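You operate a simulated robot arm through the tools that you are given. There is no shell and no other tool.

You are at the controls of a simulated robot arm. One attempt, no reset.

## Task
Raise the lift and nest the loose empty tray on the pile.
Fine: switch the lift on, run it to mark 1, switch it off again; the tray sits down in the pile, the same way round; no egg cracks.

It is judged by the outcome, as a careful person would: the job done as asked, and still so three seconds after it is handed in. It fails if anything else is knocked over, pushed out of place, dropped, spilled or broken.

## Robot
A 6-joint arm with a two-finger gripper, fixed in place. Base frame: the origin is on the floor under the middle of its stand, x ahead of it, y to its left, z up. Lengths are in m, angles in degrees, forces in N, time in s.
It reaches about 1.637 m from its shoulder. Its first joint turns from -166.0 to 166.0 degrees. Payload 3.43 kg.
The TCP is the grasp point between the finger pads, 0.02 m short of the fingertips. In the tool frame z runs along the fingers and y along their closing line. The gripper opens to 0.19 m; its body begins 0.248 m behind the TCP.
Orientation is told as [roll, pitch, yaw] about the base's x, y, z axes, in that order, counted from this pose: with the fingers straight down and closing along the base's y, the tool's x points along the base's -x, its y along +y and its z along -z.

## Interface
- The arm moves only by the tool servo_tool. Its argument "series" is a list of rows, each a list of 7 numbers: the turn, a rotation vector about the base's x, y, z in degrees, then the shift along the base's x, y, z in m, then the closure, from 0 (fully open) to 1 (shut). In form: [[ax, ay, az, x, y, z, hand], ...]. A call has 1 to 20 rows; each row is the pose to reach, as a shift and turn from the pose commanded when the call began. Rows are played at 5 a second. More than 0.05 m and 8.6 degrees between two rows, or a gripper value outside its range, and nothing of the call is played. A pose out of reach is approached as far as the arm can. The call stops where the force on the tool passes 90 N (or 10 N more than at its start, if that is more) or the arm is blocked; 0.2 s more then pass. The fingers move at their own pace (about 0.045 m/s each) and stop on an object; they squeeze with about 23 N. The grip force told is the motor's: it shows also when the fingers shut on nothing. Time passes only in rows, and 0.2 s behind the last, so rows that repeat a pose let the fingers close. It gives the time, the measured TCP pose, the force on the tool (base axes), the opening and the grip force at its end, in the units of the frame above (readings bear some noise), with the torque about the TCP (base axes, N m) and any sound that the robot's microphone picked up.
- Cameras (640 x 400 px; columns grow to the right, rows downward): "scene" is fixed at [0.2196, -0.4981, 1.1894]; the picture's right is [0.79, -0.62, 0.00], its down [-0.26, -0.33, -0.91] and it looks along [0.56, 0.71, -0.42] (base axes); focal length 361 px, centre (320, 200). "wrist" rides on the gripper at [0.07, -0.008, -0.288] in the tool frame; the picture's right is [0.12, 0.99, 0.00], its down [-0.96, 0.12, -0.25] and it looks along [-0.25, 0.03, 0.97] (tool axes); focal length 261 px, centre (320, 200). There is no depth. A picture from a camera that has moved, and an enlarged one, comes with that camera's place and axes in the base frame and with its lens.
- grab_frame(camera): a new picture of that camera. No time passes.
- lift_body(by): slides the trunk up (or, below 0, down) by that many m; the arm rides with it, the base frame stays. It gives what a move gives, with no picture.
- inspect(camera, box): a new picture of the part [left, top, right, bottom] of that camera's present view, enlarged. No time passes.
- job_done(): hands the job in; it is judged then, once.

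Places have to be worked out from the pictures, the camera data and where the tool is seen. Open the gripper and draw the arm clear of the work before you hand the job in, unless the task says otherwise.

The tools are called after "Call:" as name(argument=value, ...) on one line, values as JSON. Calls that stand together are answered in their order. servo_tool: Moves the arm, as the interface text tells. Its arguments: {"type":"object","properties":{"series":{"type":"array"}},"required":["series"]} The other tools are called the same way: lift_body (by) moves the trunk up or down; grab_frame (camera) takes a picture; inspect (camera, box) takes an enlarged picture of a part of a camera's view; job_done () hands the job in.

At the start:

```text
time_s: 0.0
tool_pos: [0.6741, 0.2203, 0.9349]
tool_rot: [0.0, 0.1, 0.1]
wrist_force: [-0.6, 0.0, 0.2]
wrist_torque: [0.01, -0.02, -0.03]
grip_width: 0.1899
grasp_force: 0.1
trunk travel left (down, up): [-0.1, 0.14]
```

scene: 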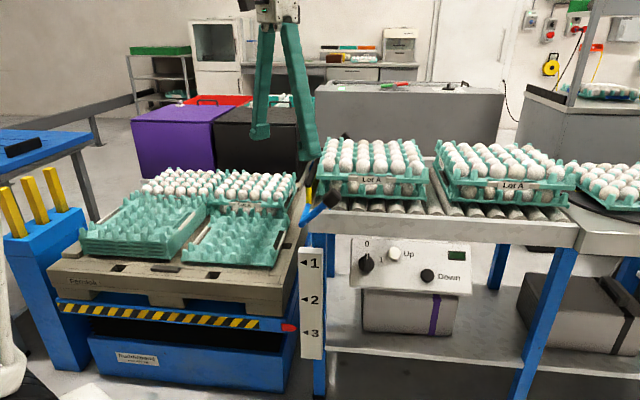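
wrist: 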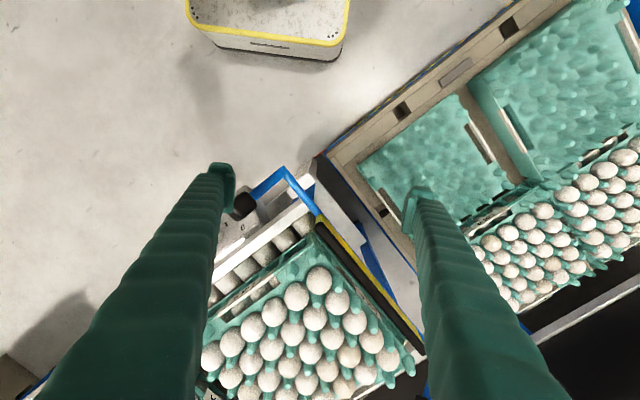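

I start by looking closer at the lift, control panel, and trays before moving anything.

Call:
inspect(camera="scene", box=[40, 160, 340, 347])

Call:
inspect(camera="scene", box=[280, 200, 500, 338])

Call:
inspect(camera="wrist", box=[180, 100, 640, 388])

```text
2.13 times, centred on (190, 254) of scene
camera zoom: at [0.2196, -0.4981, 1.1894], right [0.79, -0.62, 0.0], down [-0.26, -0.33, -0.91], along [0.56, 0.71, -0.42], focal length 770 px, centre (597, 86)
```

zoom: 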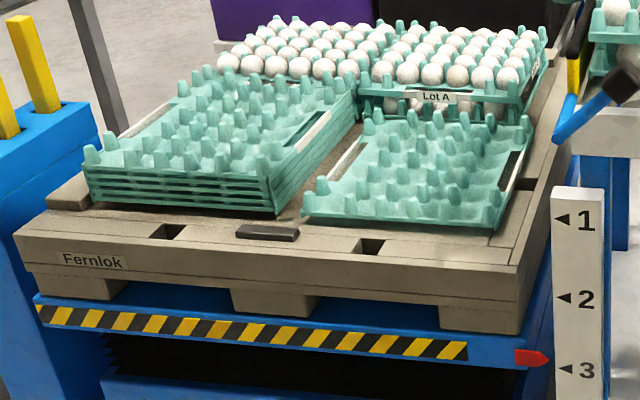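

```text
2.90 times, centred on (390, 269) of scene
camera zoom: at [0.2196, -0.4981, 1.1894], right [0.79, -0.62, 0.0], down [-0.26, -0.33, -0.91], along [0.56, 0.71, -0.42], focal length 1046 px, centre (117, 0)
```

zoom: 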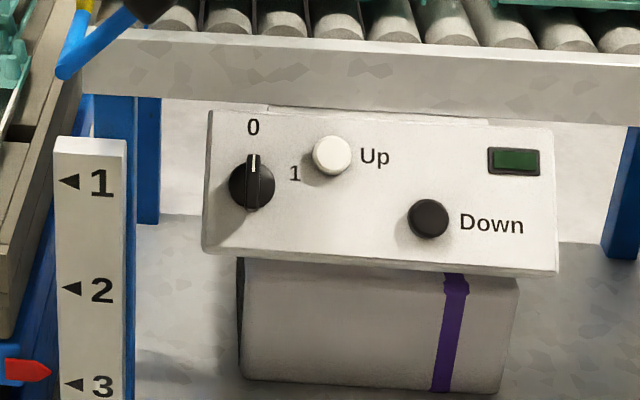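

```text
1.39 times, centred on (410, 244) of wrist
camera zoom: at [0.6046, 0.2123, 1.2233], right [-0.12, 0.99, 0.0], down [0.96, 0.12, 0.25], along [0.25, 0.03, -0.97], focal length 362 px, centre (195, 139)
```

zoom: 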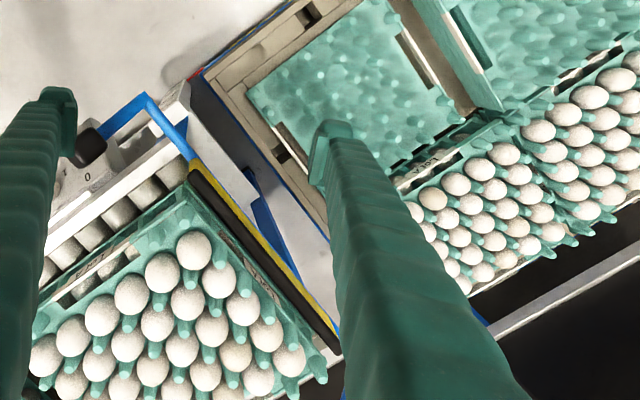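

The panel looks to be near (0.83, 0.07, 0.68), facing roughly (-0.77, -0.64), and the lift pointer is near mark 3. I'll draw the tool back and tilt it so the wrist camera looks at the panel.

Call:
servo_tool(series=[[1.57, -4.31, 3.79, -0.0026, -0.034, -0.0125, 0], [3.14, -8.62, 7.58, -0.0052, -0.068, -0.025, 0], [4.71, -12.93, 11.37, -0.0078, -0.102, -0.0375, 0], [6.28, -17.24, 15.16, -0.0104, -0.136, -0.05, 0], [7.85, -21.55, 18.95, -0.013, -0.17, -0.0625, 0], [9.42, -25.86, 22.74, -0.0156, -0.204, -0.075, 0], [10.99, -30.17, 26.53, -0.0182, -0.238, -0.0875, 0], [12.56, -34.48, 30.32, -0.0208, -0.272, -0.1, 0], [14.13, -38.79, 34.11, -0.0234, -0.306, -0.1125, 0], [15.7, -43.1, 37.9, -0.026, -0.34, -0.125, 0]])

Call:
grab_frame(camera="wrist")

Call:
grab_frame(camera="scene")

```text
time_s: 2.2
tool_pos: [0.6475, -0.119, 0.8116]
tool_rot: [-0.1, -45.1, 40.0]
wrist_force: [-0.4, 0.9, 0.3]
wrist_torque: [-0.23, 0.05, -0.18]
grip_width: 0.19
grasp_force: 0.0
trunk travel left (down, up): [-0.1, 0.14]
```

```text
taken
camera wrist: at [0.4593, -0.2875, 0.9646], right [-0.7, 0.71, -0.09], down [0.31, 0.41, 0.86], along [0.64, 0.57, -0.51], focal length 261 px, centre (320, 200)
```

wrist: 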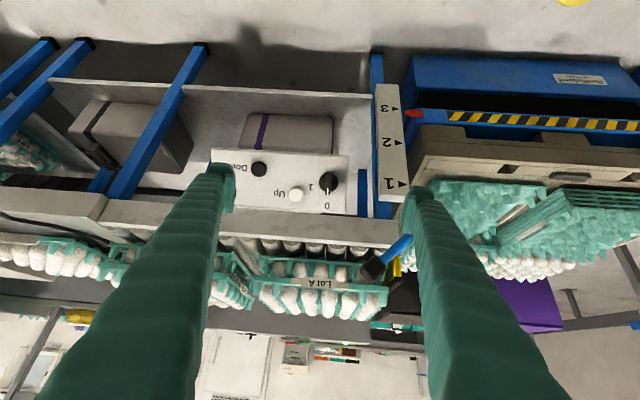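

```text
taken
```

scene: 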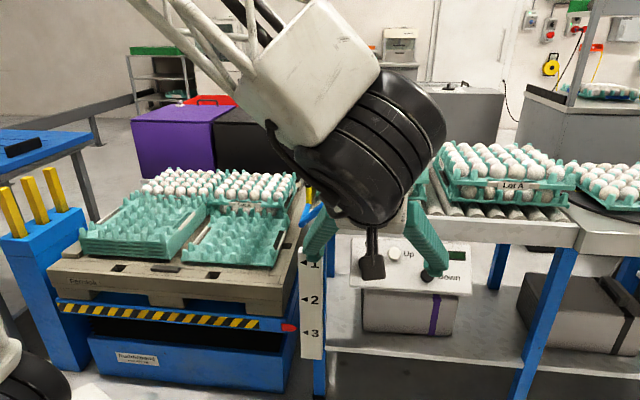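

The panel is now visible (upside down) between the fingers. I'll enlarge it, along with the lift scale and the lever.

Call:
inspect(camera="wrist", box=[200, 120, 430, 264])

Call:
inspect(camera="wrist", box=[360, 60, 520, 160])

Call:
inspect(camera="scene", box=[240, 170, 360, 345])

```text
2.78 times, centred on (315, 192) of wrist
camera zoom: at [0.4593, -0.2875, 0.9646], right [-0.7, 0.71, -0.09], down [0.31, 0.41, 0.86], along [0.64, 0.57, -0.51], focal length 724 px, centre (334, 222)
```

zoom: 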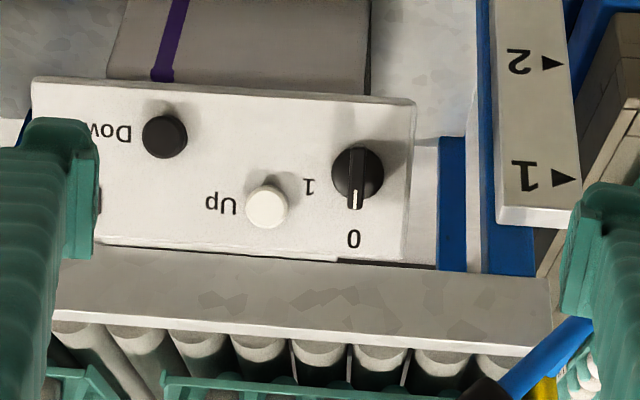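

```text
4.00 times, centred on (440, 110) of wrist
camera zoom: at [0.4593, -0.2875, 0.9646], right [-0.7, 0.71, -0.09], down [0.31, 0.41, 0.86], along [0.64, 0.57, -0.51], focal length 1043 px, centre (-160, 560)
```

zoom: 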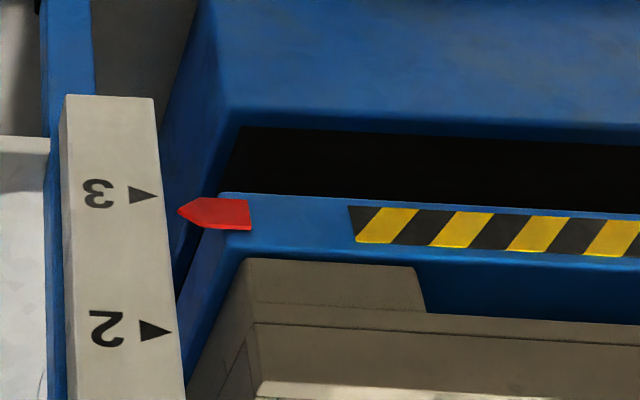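

```text
2.29 times, centred on (300, 258) of scene
camera zoom: at [0.2196, -0.4981, 1.1894], right [0.79, -0.62, 0.0], down [-0.26, -0.33, -0.91], along [0.56, 0.71, -0.42], focal length 825 px, centre (366, 69)
```

zoom: 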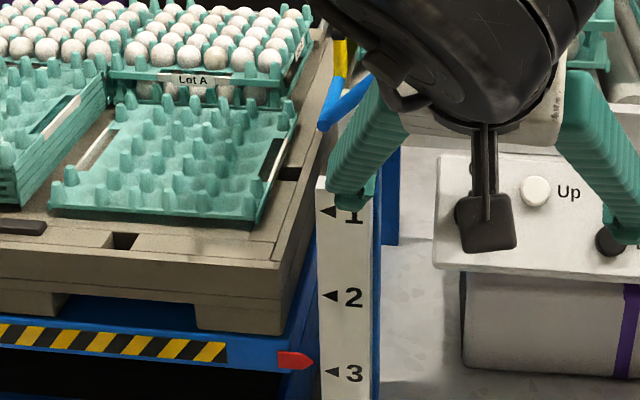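

The scene and wrist rays to the panel are nearly parallel here, so depth is poor. I'll level the tool (horizontal, yaw 40) well in front of the panel to get a view from below.

Call:
servo_tool(series=[[4.13, -4.93, 0, 0, 0.004, -0.023, 0], [8.26, -9.86, 0, 0, 0.008, -0.046, 0], [12.39, -14.79, 0, 0, 0.012, -0.069, 0], [16.5, -19.7, 0, 0, 0.016, -0.092, 0], [20.6, -24.6, 0, 0, 0.02, -0.115, 0], [24.8, -29.6, 0, 0, 0.024, -0.138, 0], [28.9, -34.5, 0, 0, 0.029, -0.16, 0]])

Call:
grab_frame(camera="wrist")

Call:
grab_frame(camera="scene")

```text
time_s: 3.8
tool_pos: [0.6596, -0.1061, 0.767]
tool_rot: [39.4, -83.3, 1.0]
wrist_force: [-0.4, -0.1, 0.8]
wrist_torque: [-0.06, 0.03, -0.03]
grip_width: 0.1898
grasp_force: 0.1
out of reach, approached as far as the arm can: row 5, 6, 7
trunk travel left (down, up): [-0.1, 0.14]
```

```text
taken
camera wrist: at [0.44, -0.3001, 0.7229], right [-0.65, 0.76, -0.05], down [-0.15, -0.07, 0.99], along [0.74, 0.65, 0.16], focal length 261 px, centre (320, 200)
```

wrist: 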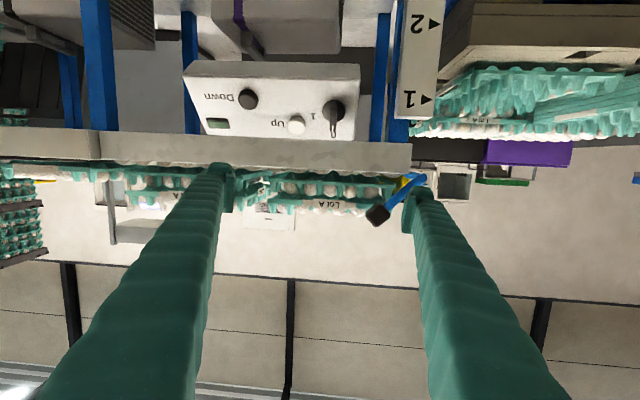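

```text
taken
```

scene: 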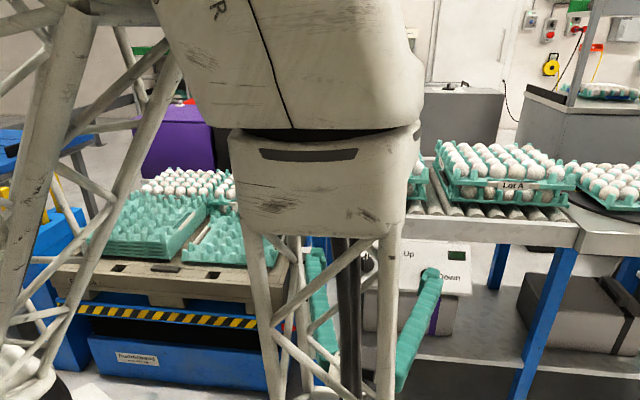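

The fully level low pose is out of reach, but this view from below is useful for triangulation. I enlarge the panel here.

Call:
inspect(camera="wrist", box=[170, 40, 380, 171])

Call:
inspect(camera="wrist", box=[340, 0, 480, 240])

```text
3.05 times, centred on (275, 106) of wrist
camera zoom: at [0.44, -0.3001, 0.7229], right [-0.65, 0.76, -0.05], down [-0.15, -0.07, 0.99], along [0.74, 0.65, 0.16], focal length 794 px, centre (457, 488)
```

zoom: 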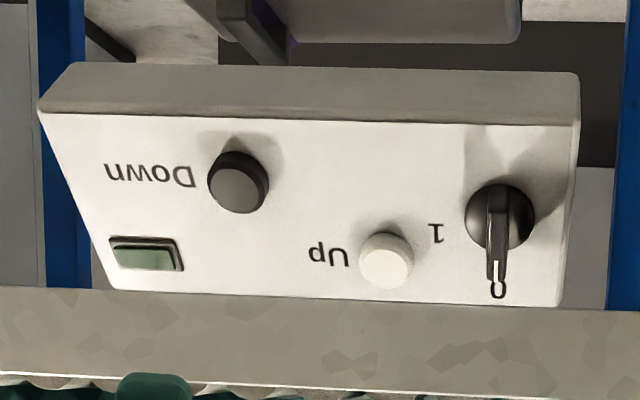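

```text
1.67 times, centred on (410, 120) of wrist
camera zoom: at [0.44, -0.3001, 0.7229], right [-0.65, 0.76, -0.05], down [-0.15, -0.07, 0.99], along [0.74, 0.65, 0.16], focal length 434 px, centre (170, 333)
```

zoom: 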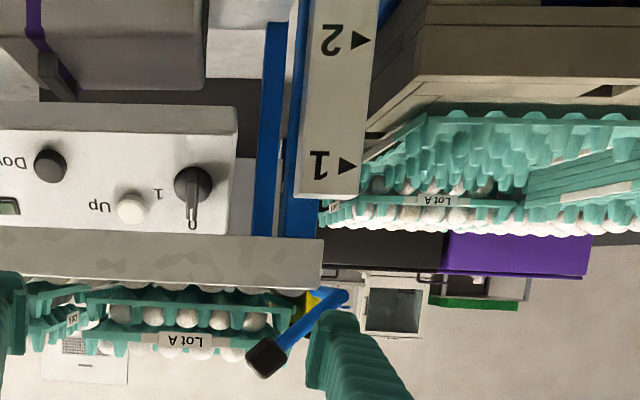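

Triangulating from the two views, the panel face tilts back about 45° with yaw near 45°; the knob is near (0.80, 0.05, 0.65), Up near (0.862, 0.005, 0.668). The last command was out of reach, so I make one small upward step to learn which pose the shifts now count from.

Call:
servo_tool(series=[[0, 0, 0, 0, 0, 0.04, 0.3]])

```text
time_s: 4.2
tool_pos: [0.6607, -0.1091, 0.8071]
tool_rot: [39.6, -83.2, 0.7]
wrist_force: [-0.1, -1.8, 0.0]
wrist_torque: [0.1, -0.11, 0.11]
grip_width: 0.1552
grasp_force: 0.0
trunk travel left (down, up): [-0.1, 0.14]
```

Shifts count from the actual pose. I now set the tool square to the tilted panel (yaw 45, pitch -45), about 13 cm off the knob, with fingers half closed so they will clear the Up button.

Call:
servo_tool(series=[[-4.99, 4.41, 1.03, 0.0096, 0.0116, -0.0074, 0.4], [-9.98, 8.82, 2.07, 0.0193, 0.0232, -0.0148, 0.5], [-14.97, 13.24, 3.1, 0.0289, 0.0348, -0.0222, 0.6], [-19.96, 17.65, 4.13, 0.0385, 0.0464, -0.0297, 0.6], [-24.95, 22.06, 5.17, 0.0482, 0.058, -0.0371, 0.6], [-29.94, 26.47, 6.2, 0.0578, 0.0696, -0.0445, 0.6], [-29.94, 26.47, 6.2, 0.0578, 0.0696, -0.0445, 0.6]])

Call:
grab_frame(camera="wrist")

Call:
inspect(camera="wrist", box=[220, 120, 420, 245])

Call:
grab_frame(camera="scene")

```text
time_s: 5.8
tool_pos: [0.7174, -0.0357, 0.7626]
tool_rot: [0.0, -44.9, 45.1]
wrist_force: [-0.2, 0.6, -0.1]
wrist_torque: [0.01, -0.02, 0.02]
grip_width: 0.076
grasp_force: 0.0
trunk travel left (down, up): [-0.1, 0.14]
```

```text
taken
camera wrist: at [0.5453, -0.2219, 0.9163], right [-0.76, 0.64, -0.09], down [0.27, 0.44, 0.85], along [0.59, 0.63, -0.51], focal length 261 px, centre (320, 200)
```

wrist: 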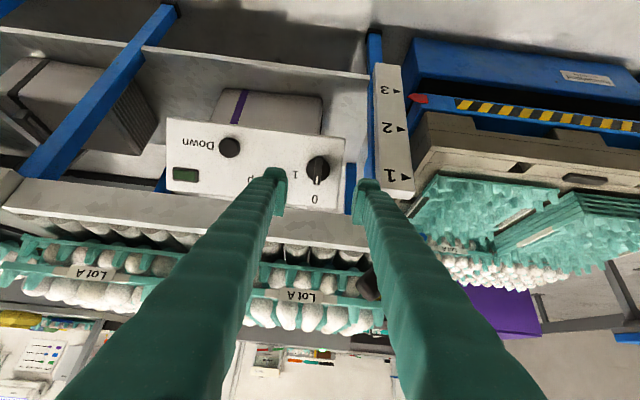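

```text
3.20 times, centred on (320, 182) of wrist
camera zoom: at [0.5453, -0.2219, 0.9163], right [-0.76, 0.64, -0.09], down [0.27, 0.44, 0.85], along [0.59, 0.63, -0.51], focal length 834 px, centre (320, 256)
```

zoom: 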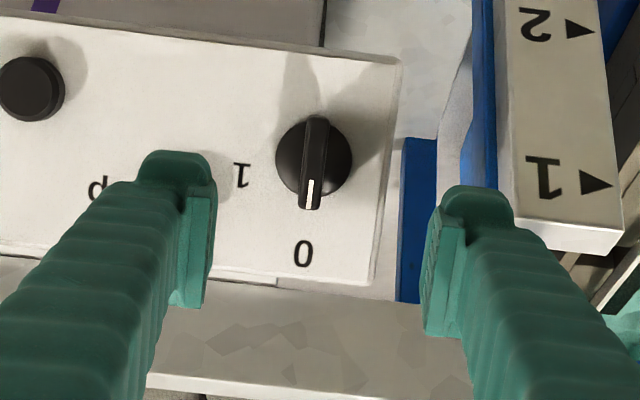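

```text
taken
```

scene: 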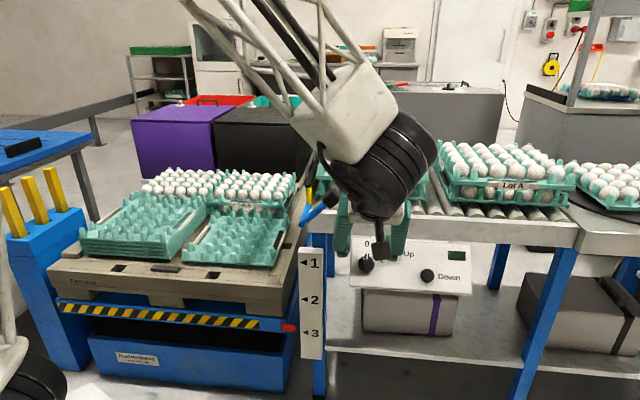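

Panel edges line up with the tool axes here (yaw 45.1, pitch -44.9 is square to it). The knob axis is about 9.5 mm along tool +x and 4 mm along tool -y from my axis, so I centre on it and close in 10 cm, still short of the bar.

Call:
servo_tool(series=[[0, 0, 0, 0.012, 0.0106, -0.0194, 0.65], [0, 0, 0, 0.024, 0.0212, -0.0388, 0.68], [0, 0, 0, 0.036, 0.0318, -0.0581, 0.7], [0, 0, 0, 0.0479, 0.0424, -0.0775, 0.7], [0, 0, 0, 0.0479, 0.0424, -0.0775, 0.7]])

Call:
inspect(camera="wrist", box=[220, 120, 420, 245])

Call:
inspect(camera="scene", box=[300, 200, 500, 325])

```text
time_s: 7.0
tool_pos: [0.766, 0.0061, 0.6841]
tool_rot: [-0.1, -45.0, 45.3]
wrist_force: [-0.5, 0.3, 0.1]
wrist_torque: [-0.03, 0.03, -0.02]
grip_width: 0.0571
grasp_force: 0.0
trunk travel left (down, up): [-0.1, 0.14]
```

```text
3.20 times, centred on (320, 182) of wrist
camera zoom: at [0.5937, -0.1795, 0.8382], right [-0.76, 0.64, -0.09], down [0.27, 0.44, 0.85], along [0.59, 0.63, -0.51], focal length 834 px, centre (320, 256)
```

zoom: 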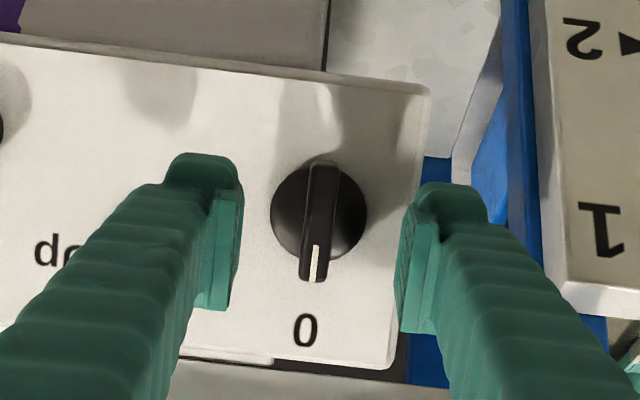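

```text
3.20 times, centred on (400, 262) of scene
camera zoom: at [0.2196, -0.4981, 1.1894], right [0.79, -0.62, 0.0], down [-0.26, -0.33, -0.91], along [0.56, 0.71, -0.42], focal length 1155 px, centre (64, 0)
```

zoom: 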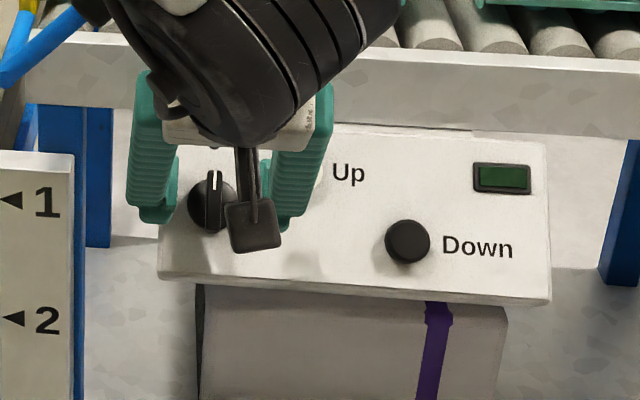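

The bar sits midway between the pads, with its front about 1.5 cm beyond the tips and the panel about 5 cm beyond. I advance 3 cm and close on the bar.

Call:
servo_tool(series=[[0, 0, 0, 0.005, 0.005, -0.007, 0.7], [0, 0, 0, 0.01, 0.01, -0.0141, 0.7], [0, 0, 0, 0.015, 0.015, -0.0212, 0.7], [0, 0, 0, 0.015, 0.015, -0.0212, 0.7], [0, 0, 0, 0.015, 0.015, -0.0212, 1], [0, 0, 0, 0.015, 0.015, -0.0212, 1], [0, 0, 0, 0.015, 0.015, -0.0212, 1], [0, 0, 0, 0.015, 0.015, -0.0212, 1], [0, 0, 0, 0.015, 0.015, -0.0212, 1]])

Call:
inspect(camera="wrist", box=[220, 120, 420, 245])

Call:
inspect(camera="scene", box=[300, 200, 500, 325])

```text
time_s: 9.0
tool_pos: [0.781, 0.0197, 0.6638]
tool_rot: [-0.1, -44.9, 45.1]
wrist_force: [9.4, -3.1, -2.4]
wrist_torque: [-0.04, 0.0, -0.08]
grip_width: 0.0108
grasp_force: 44.4
trunk travel left (down, up): [-0.1, 0.14]
```

```text
3.20 times, centred on (320, 182) of wrist
camera zoom: at [0.6087, -0.165, 0.8173], right [-0.76, 0.64, -0.09], down [0.27, 0.44, 0.86], along [0.59, 0.63, -0.51], focal length 834 px, centre (320, 256)
```

zoom: 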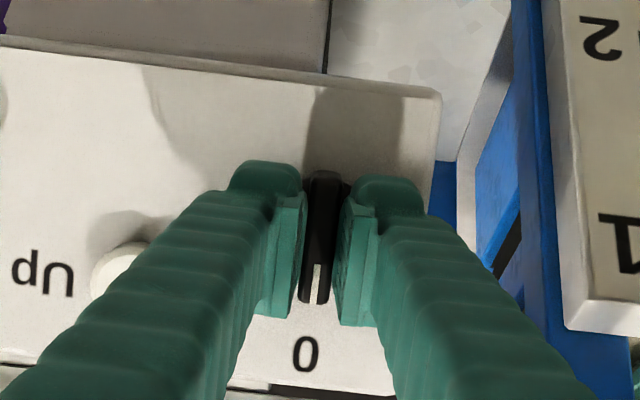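

```text
3.20 times, centred on (400, 262) of scene
camera zoom: at [0.2196, -0.4981, 1.1894], right [0.79, -0.62, 0.0], down [-0.26, -0.33, -0.91], along [0.56, 0.71, -0.42], focal length 1155 px, centre (64, 0)
```

zoom: 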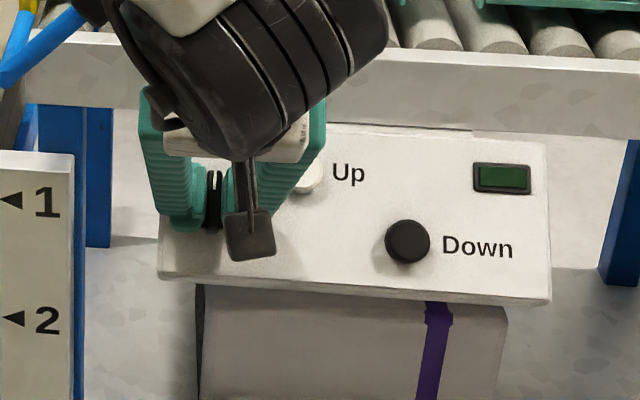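

The bar is gripped at 10.8 mm. I turn it clockwise (about the inward panel normal) in 5° steps to 45° first, watching force and the lamp.

Call:
servo_tool(series=[[2.49, 2.5, -3.54, 0.0004, -0.0004, 0, 1], [4.98, 5.0, -7.08, 0.0007, -0.0007, 0, 1], [7.47, 7.5, -10.62, 0.0007, -0.0007, 0, 1], [9.97, 10.0, -14.17, 0.0007, -0.0007, 0, 1], [12.46, 12.5, -17.71, 0.0007, -0.0007, 0, 1], [14.95, 15.0, -21.25, 0.0007, -0.0007, 0, 1], [17.44, 17.5, -24.79, 0.0007, -0.0007, 0, 1], [19.93, 20.0, -28.33, 0.0007, -0.0007, 0, 1], [22.42, 22.5, -31.87, 0.0007, -0.0007, 0, 1]])

Call:
inspect(camera="wrist", box=[220, 120, 420, 245])

Call:
inspect(camera="scene", box=[300, 200, 500, 325])

```text
time_s: 11.0
tool_pos: [0.782, 0.0192, 0.6633]
tool_rot: [35.3, -29.9, -9.7]
wrist_force: [-0.7, -4.7, -7.3]
wrist_torque: [-0.06, 0.4, 0.25]
grip_width: 0.011
grasp_force: 44.3
trunk travel left (down, up): [-0.1, 0.14]
```

```text
3.20 times, centred on (320, 182) of wrist
camera zoom: at [0.5793, -0.121, 0.8278], right [-0.25, 0.87, 0.44], down [0.68, -0.17, 0.71], along [0.69, 0.47, -0.55], focal length 834 px, centre (320, 256)
```

zoom: 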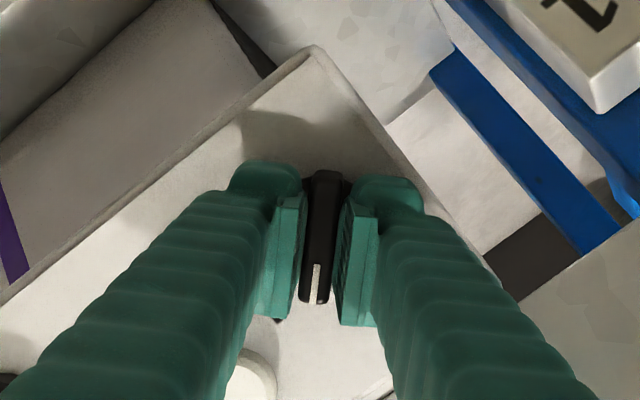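

```text
3.20 times, centred on (400, 262) of scene
camera zoom: at [0.2196, -0.4981, 1.1894], right [0.79, -0.62, 0.0], down [-0.26, -0.33, -0.91], along [0.56, 0.71, -0.42], focal length 1155 px, centre (64, 0)
```

zoom: 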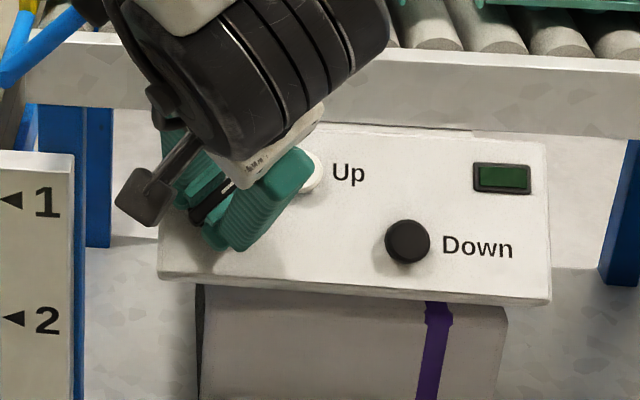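

It turned 45° with little resistance and the lamp is still dark. I go on another 20° and check.

Call:
servo_tool(series=[[2.49, 2.5, -3.54, 0, 0, 0, 1], [4.98, 5.0, -7.08, 0, 0, 0, 1], [7.47, 7.5, -10.62, 0, 0, 0, 1], [9.97, 10.0, -14.17, 0, 0, 0, 1]])

Call:
inspect(camera="scene", box=[300, 200, 500, 325])

Call:
inspect(camera="wrist", box=[220, 120, 420, 245])

```text
time_s: 12.0
tool_pos: [0.7818, 0.0197, 0.663]
tool_rot: [42.1, -17.4, -26.7]
wrist_force: [-3.0, -9.0, -16.3]
wrist_torque: [0.02, 0.39, 0.37]
grip_width: 0.0111
grasp_force: 44.6
trunk travel left (down, up): [-0.1, 0.14]
```

```text
3.20 times, centred on (400, 262) of scene
camera zoom: at [0.2196, -0.4981, 1.1894], right [0.79, -0.62, 0.0], down [-0.26, -0.33, -0.91], along [0.56, 0.71, -0.42], focal length 1155 px, centre (64, 0)
```

zoom: 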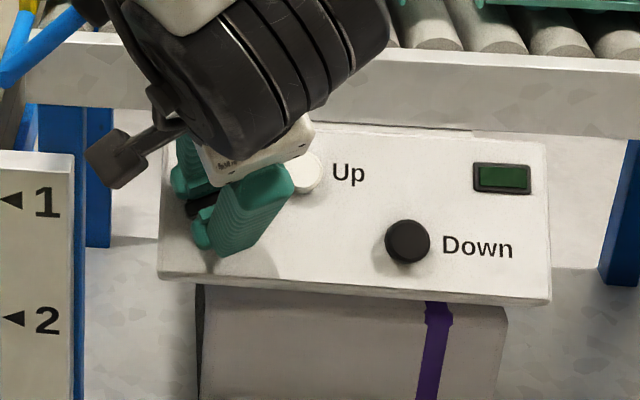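

```text
3.20 times, centred on (320, 182) of wrist
camera zoom: at [0.577, -0.1002, 0.8409], right [0.05, 0.8, 0.6], down [0.71, -0.45, 0.54], along [0.7, 0.4, -0.59], focal length 834 px, centre (320, 256)
```

zoom: 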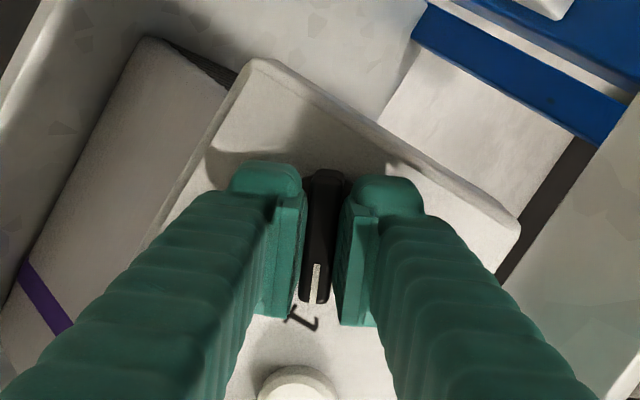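

The bar now points almost at "1"; the lateral force shows the knob axis is about 2 mm lower along the face than my centre. I correct that and turn on by 15° more.

Call:
servo_tool(series=[[1.25, 1.25, -1.77, -0.001, -0.001, -0.0014, 1], [2.49, 2.5, -3.54, -0.001, -0.001, -0.0014, 1], [3.74, 3.75, -5.31, -0.001, -0.001, -0.0014, 1], [4.98, 5.0, -7.08, -0.001, -0.001, -0.0014, 1], [6.23, 6.25, -8.85, -0.001, -0.001, -0.0014, 1], [7.47, 7.5, -10.62, -0.001, -0.001, -0.0014, 1]])

Call:
inspect(camera="scene", box=[300, 200, 500, 325])

Call:
inspect(camera="wrist", box=[220, 120, 420, 245])

```text
time_s: 13.4
tool_pos: [0.7799, 0.0195, 0.663]
tool_rot: [44.5, -7.2, -37.8]
wrist_force: [19.5, 0.2, 4.3]
wrist_torque: [0.22, 0.02, 0.19]
grip_width: 0.0112
grasp_force: 44.1
trunk travel left (down, up): [-0.1, 0.14]
```

```text
3.20 times, centred on (400, 262) of scene
camera zoom: at [0.2196, -0.4981, 1.1894], right [0.79, -0.62, 0.0], down [-0.26, -0.33, -0.91], along [0.56, 0.71, -0.42], focal length 1155 px, centre (64, 0)
```

zoom: 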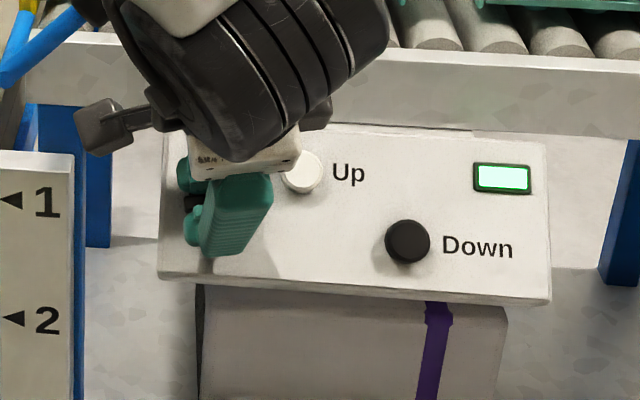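

```text
3.20 times, centred on (320, 182) of wrist
camera zoom: at [0.5795, -0.0867, 0.8523], right [0.27, 0.69, 0.68], down [0.67, -0.64, 0.38], along [0.69, 0.35, -0.63], focal length 834 px, centre (320, 256)
```

zoom: 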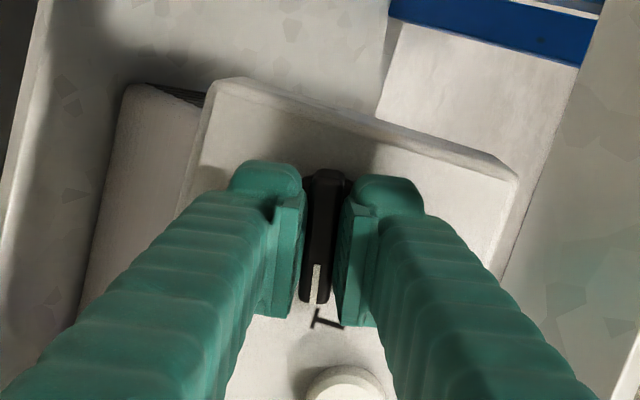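

The lamp is lit: the lift is powered. I turn 5° more to make sure the switch is fully home, easing the sideways load, and check the torque.

Call:
servo_tool(series=[[1.25, 1.25, -1.77, 0.0007, -0.0001, 0.0003, 1], [2.49, 2.5, -3.54, 0.0007, -0.0001, 0.0003, 1], [2.49, 2.5, -3.54, 0.0007, -0.0001, 0.0003, 1]])

Call:
inspect(camera="scene", box=[300, 200, 500, 325])

```text
time_s: 14.2
tool_pos: [0.7805, 0.0175, 0.6634]
tool_rot: [44.7, -3.6, -41.4]
wrist_force: [10.6, 2.0, 6.4]
wrist_torque: [0.14, -0.09, 0.09]
grip_width: 0.011
grasp_force: 44.5
trunk travel left (down, up): [-0.1, 0.14]
```

```text
3.20 times, centred on (400, 262) of scene
camera zoom: at [0.2196, -0.4981, 1.1894], right [0.79, -0.62, 0.0], down [-0.26, -0.33, -0.91], along [0.56, 0.71, -0.42], focal length 1155 px, centre (64, 0)
```

zoom: 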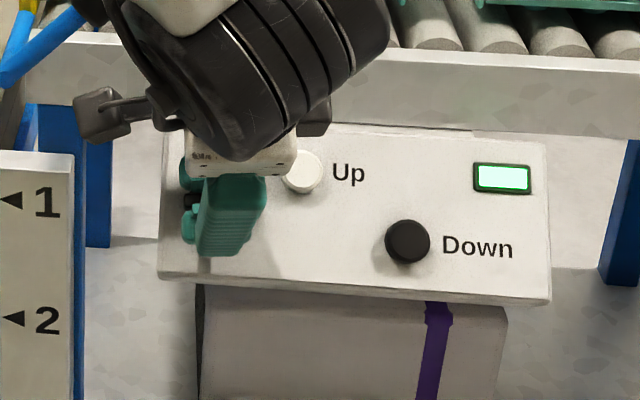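

Torque has fallen to near zero, so the switch has settled into its "1" detent. I release and back off along the normal.

Call:
servo_tool(series=[[0, 0, 0, 0, 0, 0, 0.85], [0, 0, 0, 0, 0, 0, 0.78], [0, 0, 0, 0, 0, 0, 0.78], [0, 0, 0, -0.01, -0.01, 0.0142, 0.78], [0, 0, 0, -0.02, -0.02, 0.0283, 0.78], [0, 0, 0, -0.03, -0.03, 0.0425, 0.78], [0, 0, 0, -0.04, -0.04, 0.0566, 0.78]])

Call:
inspect(camera="scene", box=[300, 200, 500, 325])

Call:
grab_frame(camera="wrist")

```text
time_s: 15.8
tool_pos: [0.7401, -0.0209, 0.7197]
tool_rot: [44.7, -3.6, -41.4]
wrist_force: [-0.3, 0.2, -0.3]
wrist_torque: [0.05, -0.01, 0.07]
grip_width: 0.042
grasp_force: 0.2
trunk travel left (down, up): [-0.1, 0.14]
```

```text
3.20 times, centred on (400, 262) of scene
camera zoom: at [0.2196, -0.4981, 1.1894], right [0.79, -0.62, 0.0], down [-0.26, -0.33, -0.91], along [0.56, 0.71, -0.42], focal length 1155 px, centre (64, 0)
```

zoom: 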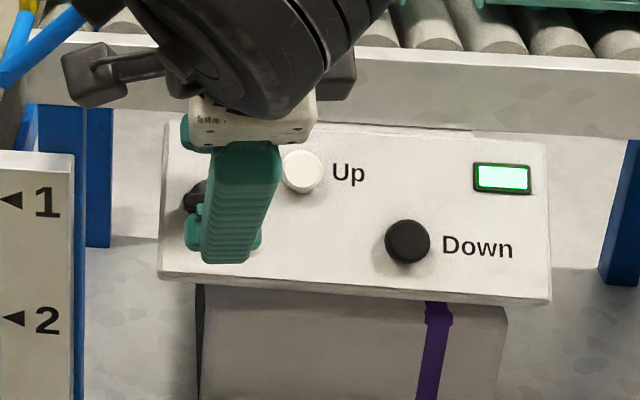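

```text
taken
camera wrist: at [0.5418, -0.1234, 0.9128], right [0.34, 0.64, 0.69], down [0.65, -0.69, 0.32], along [0.68, 0.34, -0.65], focal length 261 px, centre (320, 200)
```

wrist: 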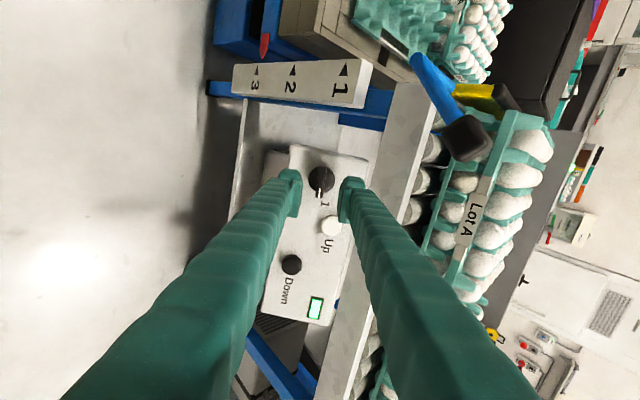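

The lamp stays lit and the knob points at "1". Before running the lift, I check the blue lever and the gap to the pallet edge, since the pallet will rise past it.

Call:
inspect(camera="wrist", box=[330, 0, 560, 144])

Call:
inspect(camera="scene", box=[240, 150, 400, 250])

Call:
inspect(camera="scene", box=[60, 150, 320, 312])

```text
2.78 times, centred on (445, 72) of wrist
camera zoom: at [0.5418, -0.1234, 0.9128], right [0.34, 0.64, 0.69], down [0.65, -0.69, 0.32], along [0.68, 0.34, -0.65], focal length 724 px, centre (-27, 556)
```

zoom: 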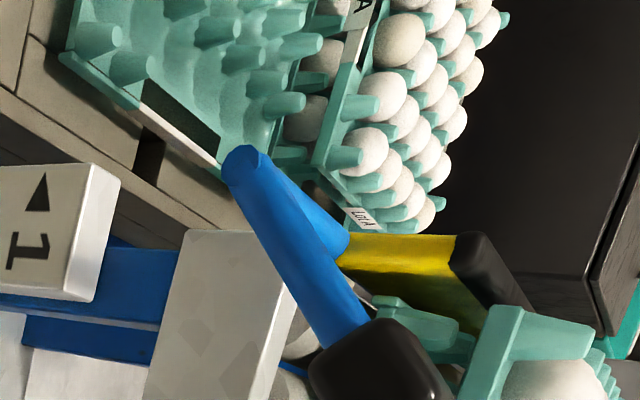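

```text
4.00 times, centred on (320, 200) of scene
camera zoom: at [0.2196, -0.4981, 1.1894], right [0.79, -0.62, 0.0], down [-0.26, -0.33, -0.91], along [0.56, 0.71, -0.42], focal length 1444 px, centre (320, 200)
```

zoom: 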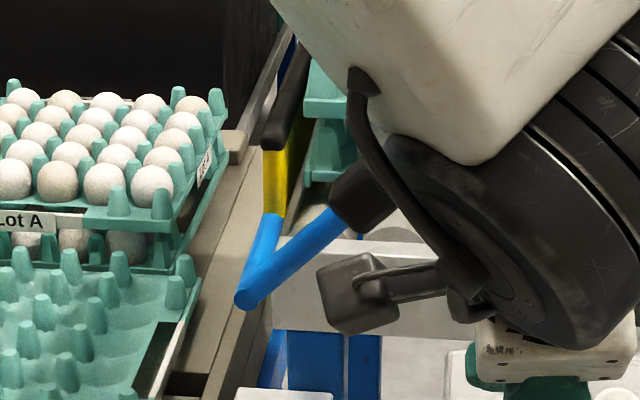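

```text
2.46 times, centred on (190, 231) of scene
camera zoom: at [0.2196, -0.4981, 1.1894], right [0.79, -0.62, 0.0], down [-0.26, -0.33, -0.91], along [0.56, 0.71, -0.42], focal length 889 px, centre (640, 124)
```

zoom: 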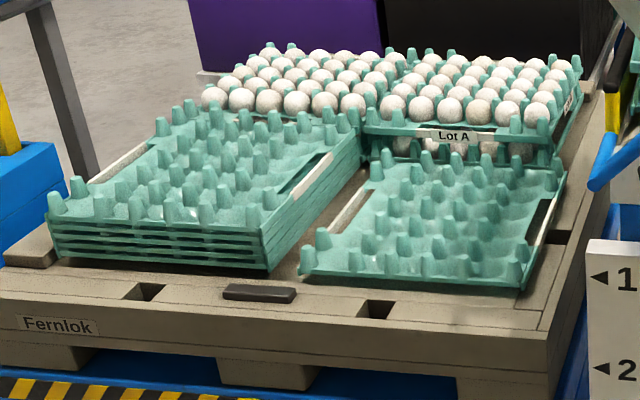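

The lever elbow works out about 7 cm to the right of the pallet's edge, so the rise is clear. Next I close the fingers and line them up 2–3 cm off the Up button, judged at about (0.862, 0.005, 0.667).

Call:
servo_tool(series=[[0, 0, 0, 0.022, -0.0111, 0.0077, 0.9], [0, 0, 0, 0.044, -0.0222, 0.0153, 1], [0, 0, 0, 0.0657, -0.0333, 0.023, 1], [0, 0, 0, 0.0757, -0.0233, 0.0089, 1], [0, 0, 0, 0.0857, -0.0133, -0.0053, 1], [0, 0, 0, 0.0902, -0.0087, -0.0117, 1], [0, 0, 0, 0.0902, -0.0087, -0.0117, 1]])

Call:
grab_frame(camera="wrist")

Call:
inspect(camera="scene", box=[300, 200, 500, 325])

```text
time_s: 17.4
tool_pos: [0.8315, -0.0317, 0.7072]
tool_rot: [44.9, -3.6, -41.4]
wrist_force: [-0.5, 0.0, -0.2]
wrist_torque: [0.0, -0.03, -0.03]
grip_width: 0.0001
grasp_force: 23.4
trunk travel left (down, up): [-0.1, 0.14]
```

```text
taken
camera wrist: at [0.6321, -0.1319, 0.9015], right [0.34, 0.64, 0.69], down [0.65, -0.69, 0.32], along [0.68, 0.34, -0.65], focal length 261 px, centre (320, 200)
```

wrist: 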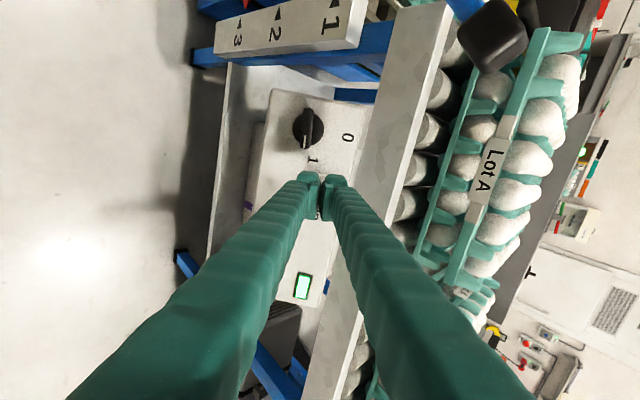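

```text
3.20 times, centred on (400, 262) of scene
camera zoom: at [0.2196, -0.4981, 1.1894], right [0.79, -0.62, 0.0], down [-0.26, -0.33, -0.91], along [0.56, 0.71, -0.42], focal length 1155 px, centre (64, 0)
```

zoom: 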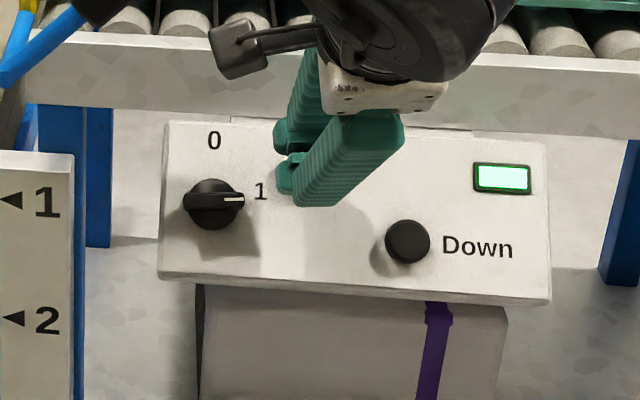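

The knob sits at "1" and the closed tips are in front of the Up button (calibrating with the knob, within about 4 mm). I move in to just short of it.

Call:
servo_tool(series=[[0, 0, 0, 0.0039, 0.0081, -0.0085, 1], [0, 0, 0, 0.0099, 0.0141, -0.017, 1], [0, 0, 0, 0.0159, 0.0201, -0.0255, 1]])

Call:
inspect(camera="scene", box=[300, 200, 500, 325])

Call:
inspect(camera="wrist", box=[220, 80, 420, 205])

```text
time_s: 18.2
tool_pos: [0.8478, -0.0105, 0.6821]
tool_rot: [44.8, -3.7, -41.4]
wrist_force: [-0.8, -0.9, 0.2]
wrist_torque: [-0.02, 0.0, -0.03]
grip_width: 0.0
grasp_force: 23.0
trunk travel left (down, up): [-0.1, 0.14]
```

```text
3.20 times, centred on (400, 262) of scene
camera zoom: at [0.2196, -0.4981, 1.1894], right [0.79, -0.62, 0.0], down [-0.26, -0.33, -0.91], along [0.56, 0.71, -0.42], focal length 1155 px, centre (64, 0)
```

zoom: 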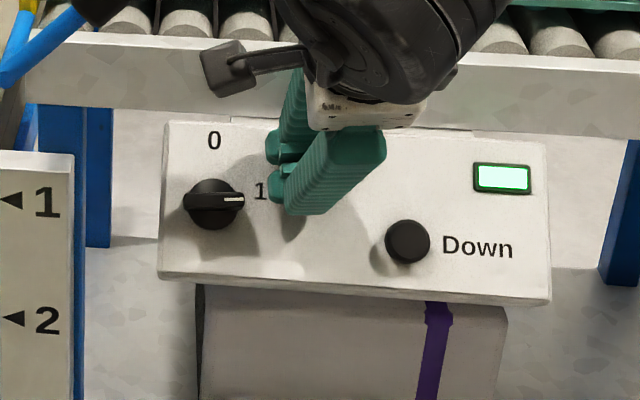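

```text
3.20 times, centred on (320, 142) of wrist
camera zoom: at [0.6476, -0.1119, 0.8759], right [0.34, 0.64, 0.69], down [0.65, -0.69, 0.32], along [0.68, 0.34, -0.65], focal length 834 px, centre (320, 384)
```

zoom: 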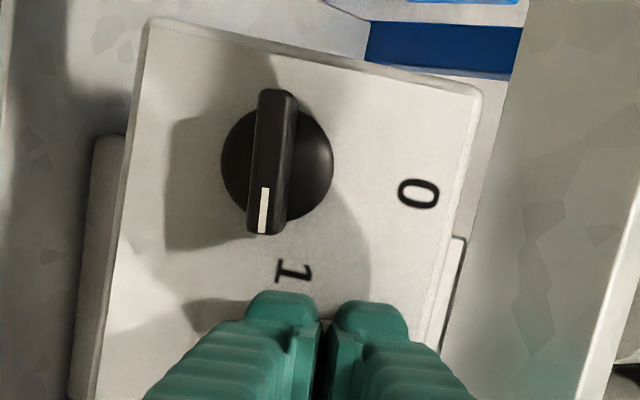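

No contact yet; the tips should be about 7 mm off. I advance in small steps.

Call:
servo_tool(series=[[0, 0, 0, 0.0015, 0.0015, -0.0021, 1], [0, 0, 0, 0.003, 0.003, -0.0042, 1], [0, 0, 0, 0.004, 0.004, -0.0057, 1]])

Call:
inspect(camera="scene", box=[40, 160, 340, 347])

```text
time_s: 19.0
tool_pos: [0.8509, -0.0076, 0.6785]
tool_rot: [44.8, -3.7, -41.4]
wrist_force: [-6.6, -3.8, 10.6]
wrist_torque: [0.12, -0.12, 0.04]
grip_width: 0.0003
grasp_force: 22.7
trunk travel left (down, up): [-0.1, 0.14]
heard: click
```

```text
2.13 times, centred on (190, 254) of scene
camera zoom: at [0.2196, -0.4981, 1.1894], right [0.79, -0.62, 0.0], down [-0.26, -0.33, -0.91], along [0.56, 0.71, -0.42], focal length 770 px, centre (597, 86)
```

zoom: 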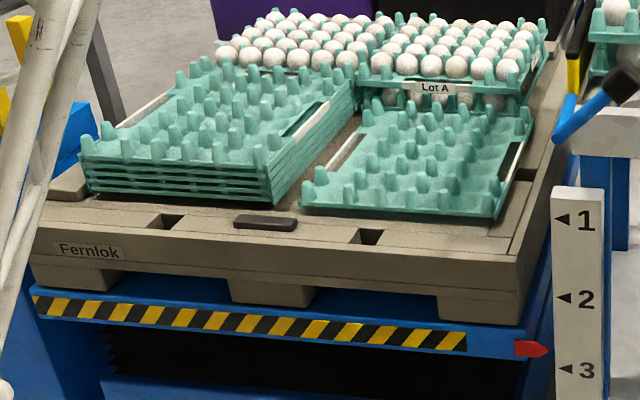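

A click was heard and the pointer has begun to move up (from row 357 to 348 in the same enlargement). I hold the button a short while to measure the speed.

Call:
servo_tool(series=[[0, 0, 0, 0, 0, 0, 1], [0, 0, 0, 0, 0, 0, 1], [0, 0, 0, 0, 0, 0, 1], [0, 0, 0, 0, 0, 0, 1]])

Call:
inspect(camera="scene", box=[40, 160, 340, 347])

```text
time_s: 20.0
tool_pos: [0.8523, -0.006, 0.6772]
tool_rot: [44.9, -3.6, -41.4]
wrist_force: [-5.9, -5.6, 13.5]
wrist_torque: [0.19, -0.2, -0.03]
grip_width: 0.0
grasp_force: 23.1
trunk travel left (down, up): [-0.1, 0.14]
```

```text
2.13 times, centred on (190, 254) of scene
camera zoom: at [0.2196, -0.4981, 1.1894], right [0.79, -0.62, 0.0], down [-0.26, -0.33, -0.91], along [0.56, 0.71, -0.42], focal length 770 px, centre (597, 86)
```

zoom: 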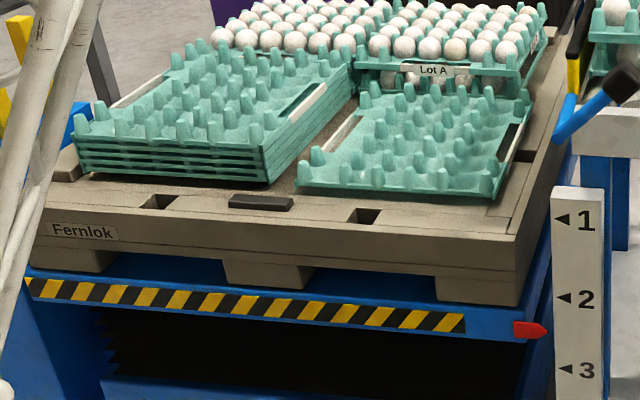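

The pointer rose about 18 px in 1 s (roughly 3 cm/s). I hold on for about 3 s more and look again.

Call:
servo_tool(series=[[0, 0, 0, 0, 0, 0, 1], [0, 0, 0, 0, 0, 0, 1], [0, 0, 0, 0, 0, 0, 1], [0, 0, 0, 0, 0, 0, 1], [0, 0, 0, 0, 0, 0, 1], [0, 0, 0, 0, 0, 0, 1], [0, 0, 0, 0, 0, 0, 1], [0, 0, 0, 0, 0, 0, 1], [0, 0, 0, 0, 0, 0, 1], [0, 0, 0, 0, 0, 0, 1], [0, 0, 0, 0, 0, 0, 1], [0, 0, 0, 0, 0, 0, 1], [0, 0, 0, 0, 0, 0, 1], [0, 0, 0, 0, 0, 0, 1]])

Call:
inspect(camera="scene", box=[40, 160, 340, 347])

Call:
grab_frame(camera="wrist")

```text
time_s: 23.0
tool_pos: [0.8512, -0.0066, 0.6774]
tool_rot: [44.8, -3.6, -41.4]
wrist_force: [-6.7, -8.0, 11.2]
wrist_torque: [0.16, -0.16, -0.05]
grip_width: 0.0001
grasp_force: 23.3
trunk travel left (down, up): [-0.1, 0.14]
```

```text
2.13 times, centred on (190, 254) of scene
camera zoom: at [0.2196, -0.4981, 1.1894], right [0.79, -0.62, 0.0], down [-0.26, -0.33, -0.91], along [0.56, 0.71, -0.42], focal length 770 px, centre (597, 86)
```

zoom: 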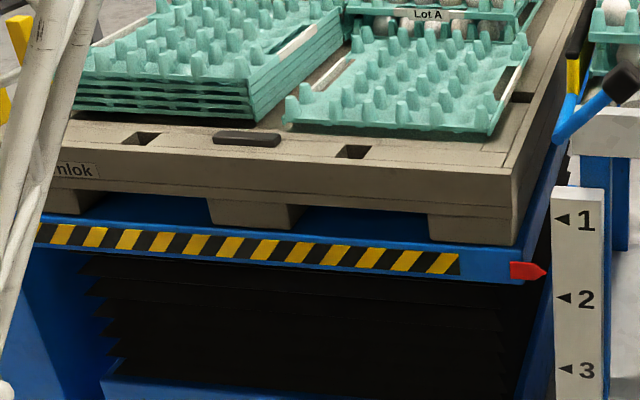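

```text
taken
camera wrist: at [0.6513, -0.1084, 0.8704], right [0.34, 0.64, 0.69], down [0.65, -0.69, 0.32], along [0.68, 0.34, -0.65], focal length 261 px, centre (320, 200)
```

wrist: 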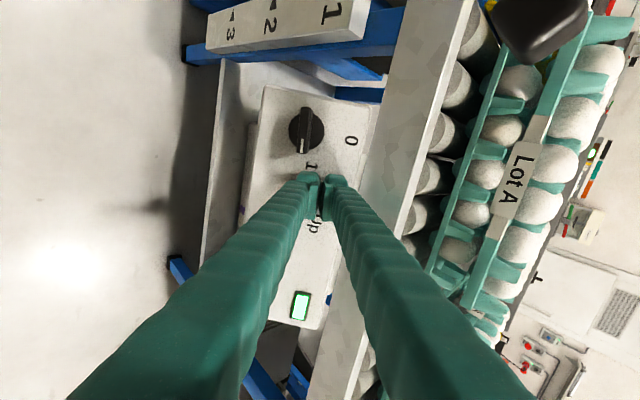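

The pointer is now between 2 and 1, rising about 20 px/s. I hold 1.6 s more, then release early and check the level from another angle to rule out parallax.

Call:
servo_tool(series=[[0, 0, 0, 0, 0, 0, 1], [0, 0, 0, 0, 0, 0, 1], [0, 0, 0, 0, 0, 0, 1], [0, 0, 0, 0, 0, 0, 1], [0, 0, 0, 0, 0, 0, 1], [0, 0, 0, 0, 0, 0, 1], [0, 0, 0, -0.015, -0.015, 0.0212, 1], [0, 0, 0, -0.03, -0.03, 0.0424, 1]])

Call:
inspect(camera="scene", box=[40, 160, 340, 347])

```text
time_s: 24.8
tool_pos: [0.8199, -0.0357, 0.7175]
tool_rot: [44.7, -3.6, -41.3]
wrist_force: [0.3, 0.1, -0.2]
wrist_torque: [0.01, -0.02, 0.07]
grip_width: 0.0
grasp_force: 22.9
trunk travel left (down, up): [-0.1, 0.14]
```

```text
2.13 times, centred on (190, 254) of scene
camera zoom: at [0.2196, -0.4981, 1.1894], right [0.79, -0.62, 0.0], down [-0.26, -0.33, -0.91], along [0.56, 0.71, -0.42], focal length 770 px, centre (597, 86)
```

zoom: 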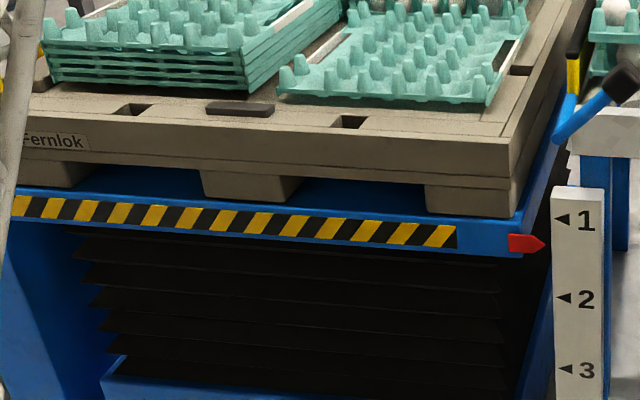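

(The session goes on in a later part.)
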